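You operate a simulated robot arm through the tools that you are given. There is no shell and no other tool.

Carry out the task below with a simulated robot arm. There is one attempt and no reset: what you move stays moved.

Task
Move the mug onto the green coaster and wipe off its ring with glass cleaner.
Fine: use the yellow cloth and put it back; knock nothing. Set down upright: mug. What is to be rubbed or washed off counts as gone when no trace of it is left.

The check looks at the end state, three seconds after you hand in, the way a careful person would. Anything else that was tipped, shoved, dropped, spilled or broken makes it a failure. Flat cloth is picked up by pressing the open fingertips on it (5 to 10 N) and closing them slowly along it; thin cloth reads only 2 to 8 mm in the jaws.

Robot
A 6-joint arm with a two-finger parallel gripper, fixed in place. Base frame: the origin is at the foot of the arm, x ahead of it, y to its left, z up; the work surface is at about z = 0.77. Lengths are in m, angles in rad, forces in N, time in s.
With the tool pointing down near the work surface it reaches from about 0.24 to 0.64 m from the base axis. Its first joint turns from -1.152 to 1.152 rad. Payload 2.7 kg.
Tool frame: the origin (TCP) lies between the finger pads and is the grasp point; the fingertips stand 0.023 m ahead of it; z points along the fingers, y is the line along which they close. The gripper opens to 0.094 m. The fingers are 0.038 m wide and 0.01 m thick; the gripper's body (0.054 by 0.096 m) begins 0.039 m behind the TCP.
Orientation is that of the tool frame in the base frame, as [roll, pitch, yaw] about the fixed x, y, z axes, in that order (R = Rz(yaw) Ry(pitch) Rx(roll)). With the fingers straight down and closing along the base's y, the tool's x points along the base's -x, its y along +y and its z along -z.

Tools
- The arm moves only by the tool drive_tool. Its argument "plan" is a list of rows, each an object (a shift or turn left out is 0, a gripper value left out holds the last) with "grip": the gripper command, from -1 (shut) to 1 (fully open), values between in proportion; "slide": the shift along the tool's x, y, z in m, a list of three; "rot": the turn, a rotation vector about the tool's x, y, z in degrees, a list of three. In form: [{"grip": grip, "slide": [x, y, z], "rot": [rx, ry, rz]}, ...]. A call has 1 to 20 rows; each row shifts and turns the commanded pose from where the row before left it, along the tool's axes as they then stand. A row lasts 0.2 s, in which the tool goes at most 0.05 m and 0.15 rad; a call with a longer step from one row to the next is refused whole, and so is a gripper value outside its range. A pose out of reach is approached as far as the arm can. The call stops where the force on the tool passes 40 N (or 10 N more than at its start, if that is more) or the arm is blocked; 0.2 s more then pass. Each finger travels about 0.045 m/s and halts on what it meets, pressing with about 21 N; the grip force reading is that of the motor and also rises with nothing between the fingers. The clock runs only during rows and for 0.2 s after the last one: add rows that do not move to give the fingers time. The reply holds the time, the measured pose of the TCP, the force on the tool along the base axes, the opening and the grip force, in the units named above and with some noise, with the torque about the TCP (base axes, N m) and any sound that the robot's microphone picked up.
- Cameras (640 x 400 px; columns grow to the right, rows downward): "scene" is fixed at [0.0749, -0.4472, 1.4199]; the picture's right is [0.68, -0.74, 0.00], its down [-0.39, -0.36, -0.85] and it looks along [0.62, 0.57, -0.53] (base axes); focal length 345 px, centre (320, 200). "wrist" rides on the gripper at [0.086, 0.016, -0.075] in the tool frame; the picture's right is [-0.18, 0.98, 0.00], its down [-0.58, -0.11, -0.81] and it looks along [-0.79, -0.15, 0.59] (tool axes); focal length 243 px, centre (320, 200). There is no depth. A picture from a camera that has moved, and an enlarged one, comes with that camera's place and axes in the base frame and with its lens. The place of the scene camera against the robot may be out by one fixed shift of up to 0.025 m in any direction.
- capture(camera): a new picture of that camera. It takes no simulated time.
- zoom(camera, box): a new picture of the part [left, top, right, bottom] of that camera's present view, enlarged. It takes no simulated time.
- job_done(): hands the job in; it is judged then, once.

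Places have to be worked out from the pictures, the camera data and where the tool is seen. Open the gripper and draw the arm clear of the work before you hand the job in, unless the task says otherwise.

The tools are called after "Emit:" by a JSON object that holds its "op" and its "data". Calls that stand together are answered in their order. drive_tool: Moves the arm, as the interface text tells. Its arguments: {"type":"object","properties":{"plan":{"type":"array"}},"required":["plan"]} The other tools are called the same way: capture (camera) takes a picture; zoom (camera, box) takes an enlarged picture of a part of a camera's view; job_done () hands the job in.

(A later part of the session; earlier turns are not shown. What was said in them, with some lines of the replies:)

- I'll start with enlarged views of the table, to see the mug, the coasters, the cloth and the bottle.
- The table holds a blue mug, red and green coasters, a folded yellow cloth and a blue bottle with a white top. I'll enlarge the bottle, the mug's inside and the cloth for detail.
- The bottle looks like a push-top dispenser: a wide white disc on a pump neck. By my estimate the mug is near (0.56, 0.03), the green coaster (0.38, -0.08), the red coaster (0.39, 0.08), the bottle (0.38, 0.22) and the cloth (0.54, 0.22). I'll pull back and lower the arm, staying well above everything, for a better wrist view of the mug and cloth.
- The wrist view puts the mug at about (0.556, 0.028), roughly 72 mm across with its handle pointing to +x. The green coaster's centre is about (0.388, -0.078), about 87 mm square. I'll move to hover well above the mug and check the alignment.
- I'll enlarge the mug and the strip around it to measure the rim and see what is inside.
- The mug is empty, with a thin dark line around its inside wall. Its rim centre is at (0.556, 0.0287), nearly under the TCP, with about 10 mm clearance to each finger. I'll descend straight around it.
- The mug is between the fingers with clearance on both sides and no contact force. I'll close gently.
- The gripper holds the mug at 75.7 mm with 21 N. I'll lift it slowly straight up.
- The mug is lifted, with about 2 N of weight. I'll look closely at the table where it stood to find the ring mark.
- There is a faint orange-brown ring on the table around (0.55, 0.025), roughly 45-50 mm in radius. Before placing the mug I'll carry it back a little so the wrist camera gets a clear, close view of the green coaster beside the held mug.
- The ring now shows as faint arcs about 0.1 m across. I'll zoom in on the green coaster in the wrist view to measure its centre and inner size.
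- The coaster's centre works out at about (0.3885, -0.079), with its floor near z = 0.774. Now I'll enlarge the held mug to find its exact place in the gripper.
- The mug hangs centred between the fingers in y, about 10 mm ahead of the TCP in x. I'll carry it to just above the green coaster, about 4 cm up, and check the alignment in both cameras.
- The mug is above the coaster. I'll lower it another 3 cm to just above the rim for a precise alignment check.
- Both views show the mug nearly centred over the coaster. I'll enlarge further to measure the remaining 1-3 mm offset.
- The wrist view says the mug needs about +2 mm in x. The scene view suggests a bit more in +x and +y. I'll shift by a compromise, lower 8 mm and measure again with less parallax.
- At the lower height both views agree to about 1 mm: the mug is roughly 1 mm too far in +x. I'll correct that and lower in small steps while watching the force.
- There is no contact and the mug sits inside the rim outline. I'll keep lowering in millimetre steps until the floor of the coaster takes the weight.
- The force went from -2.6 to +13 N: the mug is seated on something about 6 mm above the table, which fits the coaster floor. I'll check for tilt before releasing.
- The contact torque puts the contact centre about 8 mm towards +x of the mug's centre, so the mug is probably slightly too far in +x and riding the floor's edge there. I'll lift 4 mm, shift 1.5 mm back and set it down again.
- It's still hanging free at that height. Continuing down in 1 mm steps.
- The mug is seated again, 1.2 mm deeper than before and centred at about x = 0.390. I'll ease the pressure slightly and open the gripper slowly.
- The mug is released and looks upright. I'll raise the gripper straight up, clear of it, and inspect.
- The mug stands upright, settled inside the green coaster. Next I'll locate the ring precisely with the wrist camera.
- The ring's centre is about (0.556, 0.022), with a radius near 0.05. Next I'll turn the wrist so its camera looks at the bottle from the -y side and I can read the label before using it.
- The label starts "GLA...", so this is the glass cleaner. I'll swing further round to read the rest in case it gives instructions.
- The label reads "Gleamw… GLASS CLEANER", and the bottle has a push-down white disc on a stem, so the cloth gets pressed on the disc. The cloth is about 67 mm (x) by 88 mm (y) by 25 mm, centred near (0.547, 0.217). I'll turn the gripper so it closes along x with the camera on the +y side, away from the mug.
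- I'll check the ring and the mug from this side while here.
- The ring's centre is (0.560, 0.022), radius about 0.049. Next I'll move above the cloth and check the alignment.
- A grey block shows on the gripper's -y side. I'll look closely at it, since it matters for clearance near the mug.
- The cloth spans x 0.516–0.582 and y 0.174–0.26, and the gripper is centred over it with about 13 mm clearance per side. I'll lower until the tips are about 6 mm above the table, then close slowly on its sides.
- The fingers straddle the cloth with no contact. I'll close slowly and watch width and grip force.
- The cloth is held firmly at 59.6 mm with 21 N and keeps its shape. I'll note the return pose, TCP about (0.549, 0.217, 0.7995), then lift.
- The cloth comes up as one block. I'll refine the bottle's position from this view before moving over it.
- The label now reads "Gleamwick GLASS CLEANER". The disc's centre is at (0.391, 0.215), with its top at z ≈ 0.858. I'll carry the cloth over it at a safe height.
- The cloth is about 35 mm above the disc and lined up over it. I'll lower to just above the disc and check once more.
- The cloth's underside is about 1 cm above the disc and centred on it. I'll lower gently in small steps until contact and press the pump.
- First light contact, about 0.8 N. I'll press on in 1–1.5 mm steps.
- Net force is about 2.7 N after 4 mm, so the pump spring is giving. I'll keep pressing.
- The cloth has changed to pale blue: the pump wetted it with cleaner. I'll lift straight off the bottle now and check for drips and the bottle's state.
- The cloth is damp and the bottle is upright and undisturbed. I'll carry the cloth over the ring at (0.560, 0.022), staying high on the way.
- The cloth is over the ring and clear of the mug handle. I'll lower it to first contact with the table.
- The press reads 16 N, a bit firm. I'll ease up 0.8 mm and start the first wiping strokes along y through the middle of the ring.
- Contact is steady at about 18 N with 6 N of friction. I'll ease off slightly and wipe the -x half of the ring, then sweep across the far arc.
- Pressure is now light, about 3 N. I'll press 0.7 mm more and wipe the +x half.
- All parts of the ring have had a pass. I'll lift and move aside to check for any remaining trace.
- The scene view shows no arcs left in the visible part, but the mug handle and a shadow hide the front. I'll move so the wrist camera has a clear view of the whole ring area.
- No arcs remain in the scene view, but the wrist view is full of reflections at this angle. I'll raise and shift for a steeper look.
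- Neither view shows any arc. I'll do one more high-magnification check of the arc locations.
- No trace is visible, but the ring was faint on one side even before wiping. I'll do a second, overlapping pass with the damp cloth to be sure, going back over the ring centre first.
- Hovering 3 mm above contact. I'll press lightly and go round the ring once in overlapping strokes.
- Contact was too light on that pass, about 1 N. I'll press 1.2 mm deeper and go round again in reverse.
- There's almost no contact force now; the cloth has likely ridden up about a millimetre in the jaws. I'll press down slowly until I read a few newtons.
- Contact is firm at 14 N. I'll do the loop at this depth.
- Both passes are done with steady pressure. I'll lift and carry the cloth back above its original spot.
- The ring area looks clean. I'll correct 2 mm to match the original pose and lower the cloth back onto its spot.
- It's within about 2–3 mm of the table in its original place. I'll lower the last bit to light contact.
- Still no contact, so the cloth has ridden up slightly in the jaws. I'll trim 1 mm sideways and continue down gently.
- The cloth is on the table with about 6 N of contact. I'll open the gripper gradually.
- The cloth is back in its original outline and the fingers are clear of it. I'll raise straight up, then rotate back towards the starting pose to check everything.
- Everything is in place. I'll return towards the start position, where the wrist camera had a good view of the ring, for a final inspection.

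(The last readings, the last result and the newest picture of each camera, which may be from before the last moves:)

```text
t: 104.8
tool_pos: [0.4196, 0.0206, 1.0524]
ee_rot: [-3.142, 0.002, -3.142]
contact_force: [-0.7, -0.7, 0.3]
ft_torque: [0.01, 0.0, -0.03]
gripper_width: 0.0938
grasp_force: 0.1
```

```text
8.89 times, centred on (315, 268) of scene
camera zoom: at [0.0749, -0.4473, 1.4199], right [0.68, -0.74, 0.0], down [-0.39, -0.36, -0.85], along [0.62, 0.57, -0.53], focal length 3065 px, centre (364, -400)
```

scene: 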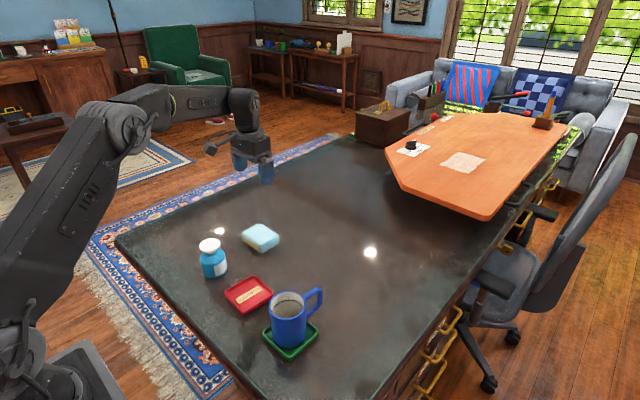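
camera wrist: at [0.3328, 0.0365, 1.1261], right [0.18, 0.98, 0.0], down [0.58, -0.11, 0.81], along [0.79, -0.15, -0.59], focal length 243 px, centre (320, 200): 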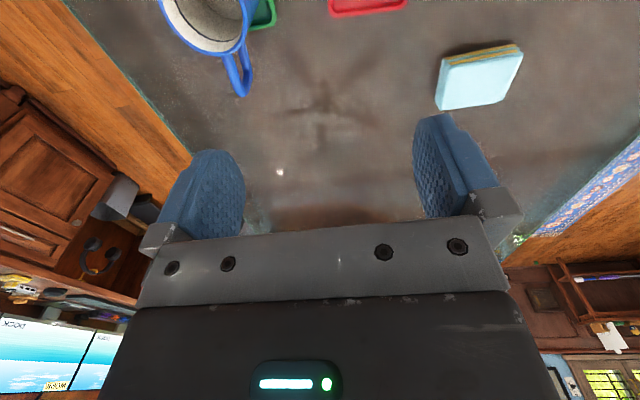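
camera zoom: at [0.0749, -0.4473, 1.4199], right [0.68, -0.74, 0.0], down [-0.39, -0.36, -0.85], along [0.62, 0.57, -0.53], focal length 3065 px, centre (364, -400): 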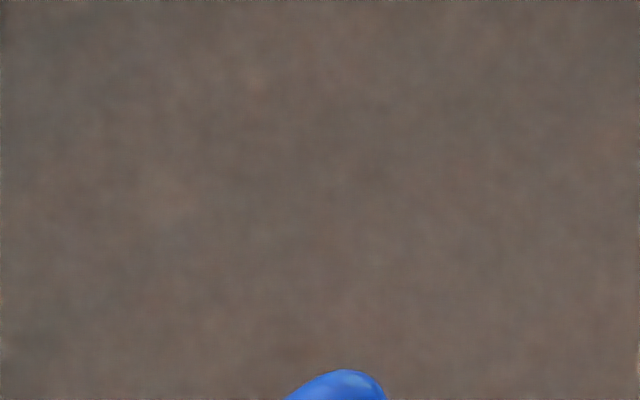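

Mug, coaster, bottle and cloth all look right. A tiny bright spot shows in the wrist zoom; I'll check whether it's a reflection or something on the table.

Emit:
{"op": "zoom", "data": {"camera": "wrist", "box": [350, 75, 390, 100]}}

Emit:
{"op": "zoom", "data": {"camera": "scene", "box": [270, 252, 315, 280]}}

Emit:
{"op": "zoom", "data": {"camera": "wrist", "box": [290, 70, 390, 130]}}

```text
16.00 times, centred on (370, 88) of wrist
camera zoom: at [0.3328, 0.0365, 1.1261], right [0.18, 0.98, 0.0], down [0.58, -0.11, 0.81], along [0.79, -0.15, -0.59], focal length 3882 px, centre (-480, 2000)
```

zoom: 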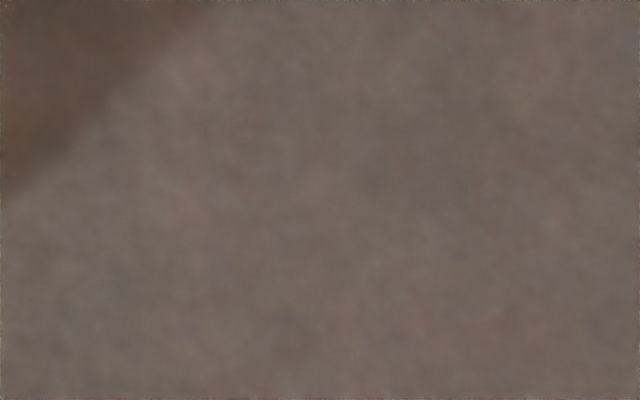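

```text
14.22 times, centred on (292, 266) of scene
camera zoom: at [0.0749, -0.4473, 1.4199], right [0.68, -0.74, 0.0], down [-0.39, -0.36, -0.85], along [0.62, 0.57, -0.53], focal length 4904 px, centre (711, -739)
```

zoom: 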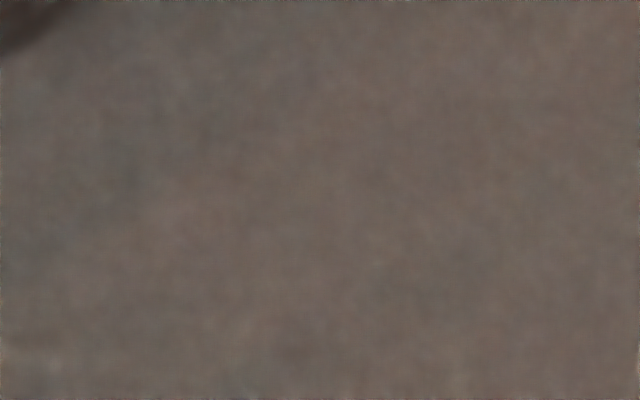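

```text
6.40 times, centred on (340, 100) of wrist
camera zoom: at [0.3328, 0.0365, 1.1261], right [0.18, 0.98, 0.0], down [0.58, -0.11, 0.81], along [0.79, -0.15, -0.59], focal length 1553 px, centre (192, 840)
```

zoom: 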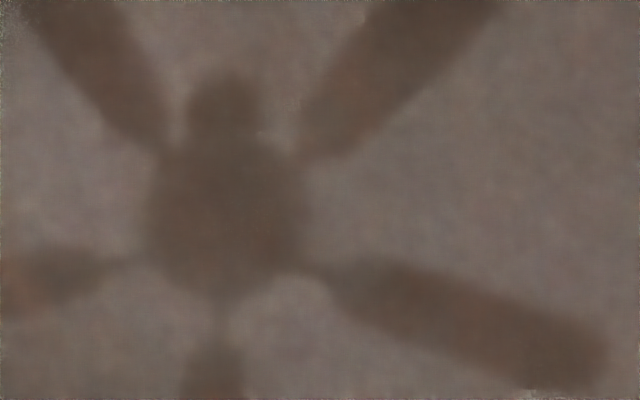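

The spot was only image noise; the ring area is clean and nothing else has been disturbed. I'll raise the arm clear of the work with the gripper open.

Emit:
{"op": "drive_tool", "data": {"plan": [{"grip": 1, "slide": [0.01, 0.01, -0.03]}, {"grip": 1, "slide": [0.01, 0.01, -0.03]}, {"grip": 1, "slide": [0.01, 0.01, -0.03]}, {"grip": 1}, {"grip": 1}]}}

Emit:
{"op": "capture", "data": {"camera": "scene"}}

```text
t: 106.0
tool_pos: [0.3912, 0.051, 1.1427]
ee_rot: [-3.141, 0.002, -3.141]
contact_force: [-0.2, -0.3, 0.7]
ft_torque: [0.01, 0.01, 0.0]
gripper_width: 0.0941
grasp_force: 0.0
```

```text
taken
```

scene: 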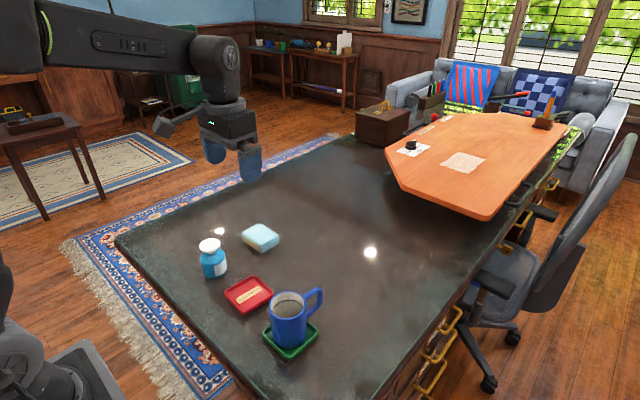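

The final picture shows the mug upright on the green coaster, no trace of the ring, and the cloth back in its place. The bottle and red coaster are untouched, and the arm is clear with the gripper open, so I'm handing in.

Emit:
{"op": "job_done", "data": {}}

```text
The job is handed in.
```

The mug is standing upright inside the green coaster, and its ring on the table is wiped off with the glass cleaner. I checked the spot with both cameras and no trace of the ring showed.

- **Cloth:** I wetted the yellow cloth by pressing it on the bottle's push-top. I then went over the ring twice and put the cloth back in its original place. It is still damp and looks pale blue from the cleaner.
- **Everything else:** The bottle and the red coaster were not disturbed, and I saw nothing spilled or knocked.
- **Mug line:** The mug has a thin dark line around its inside wall. I took "its ring" to mean the mark on the table, so I left that line alone.
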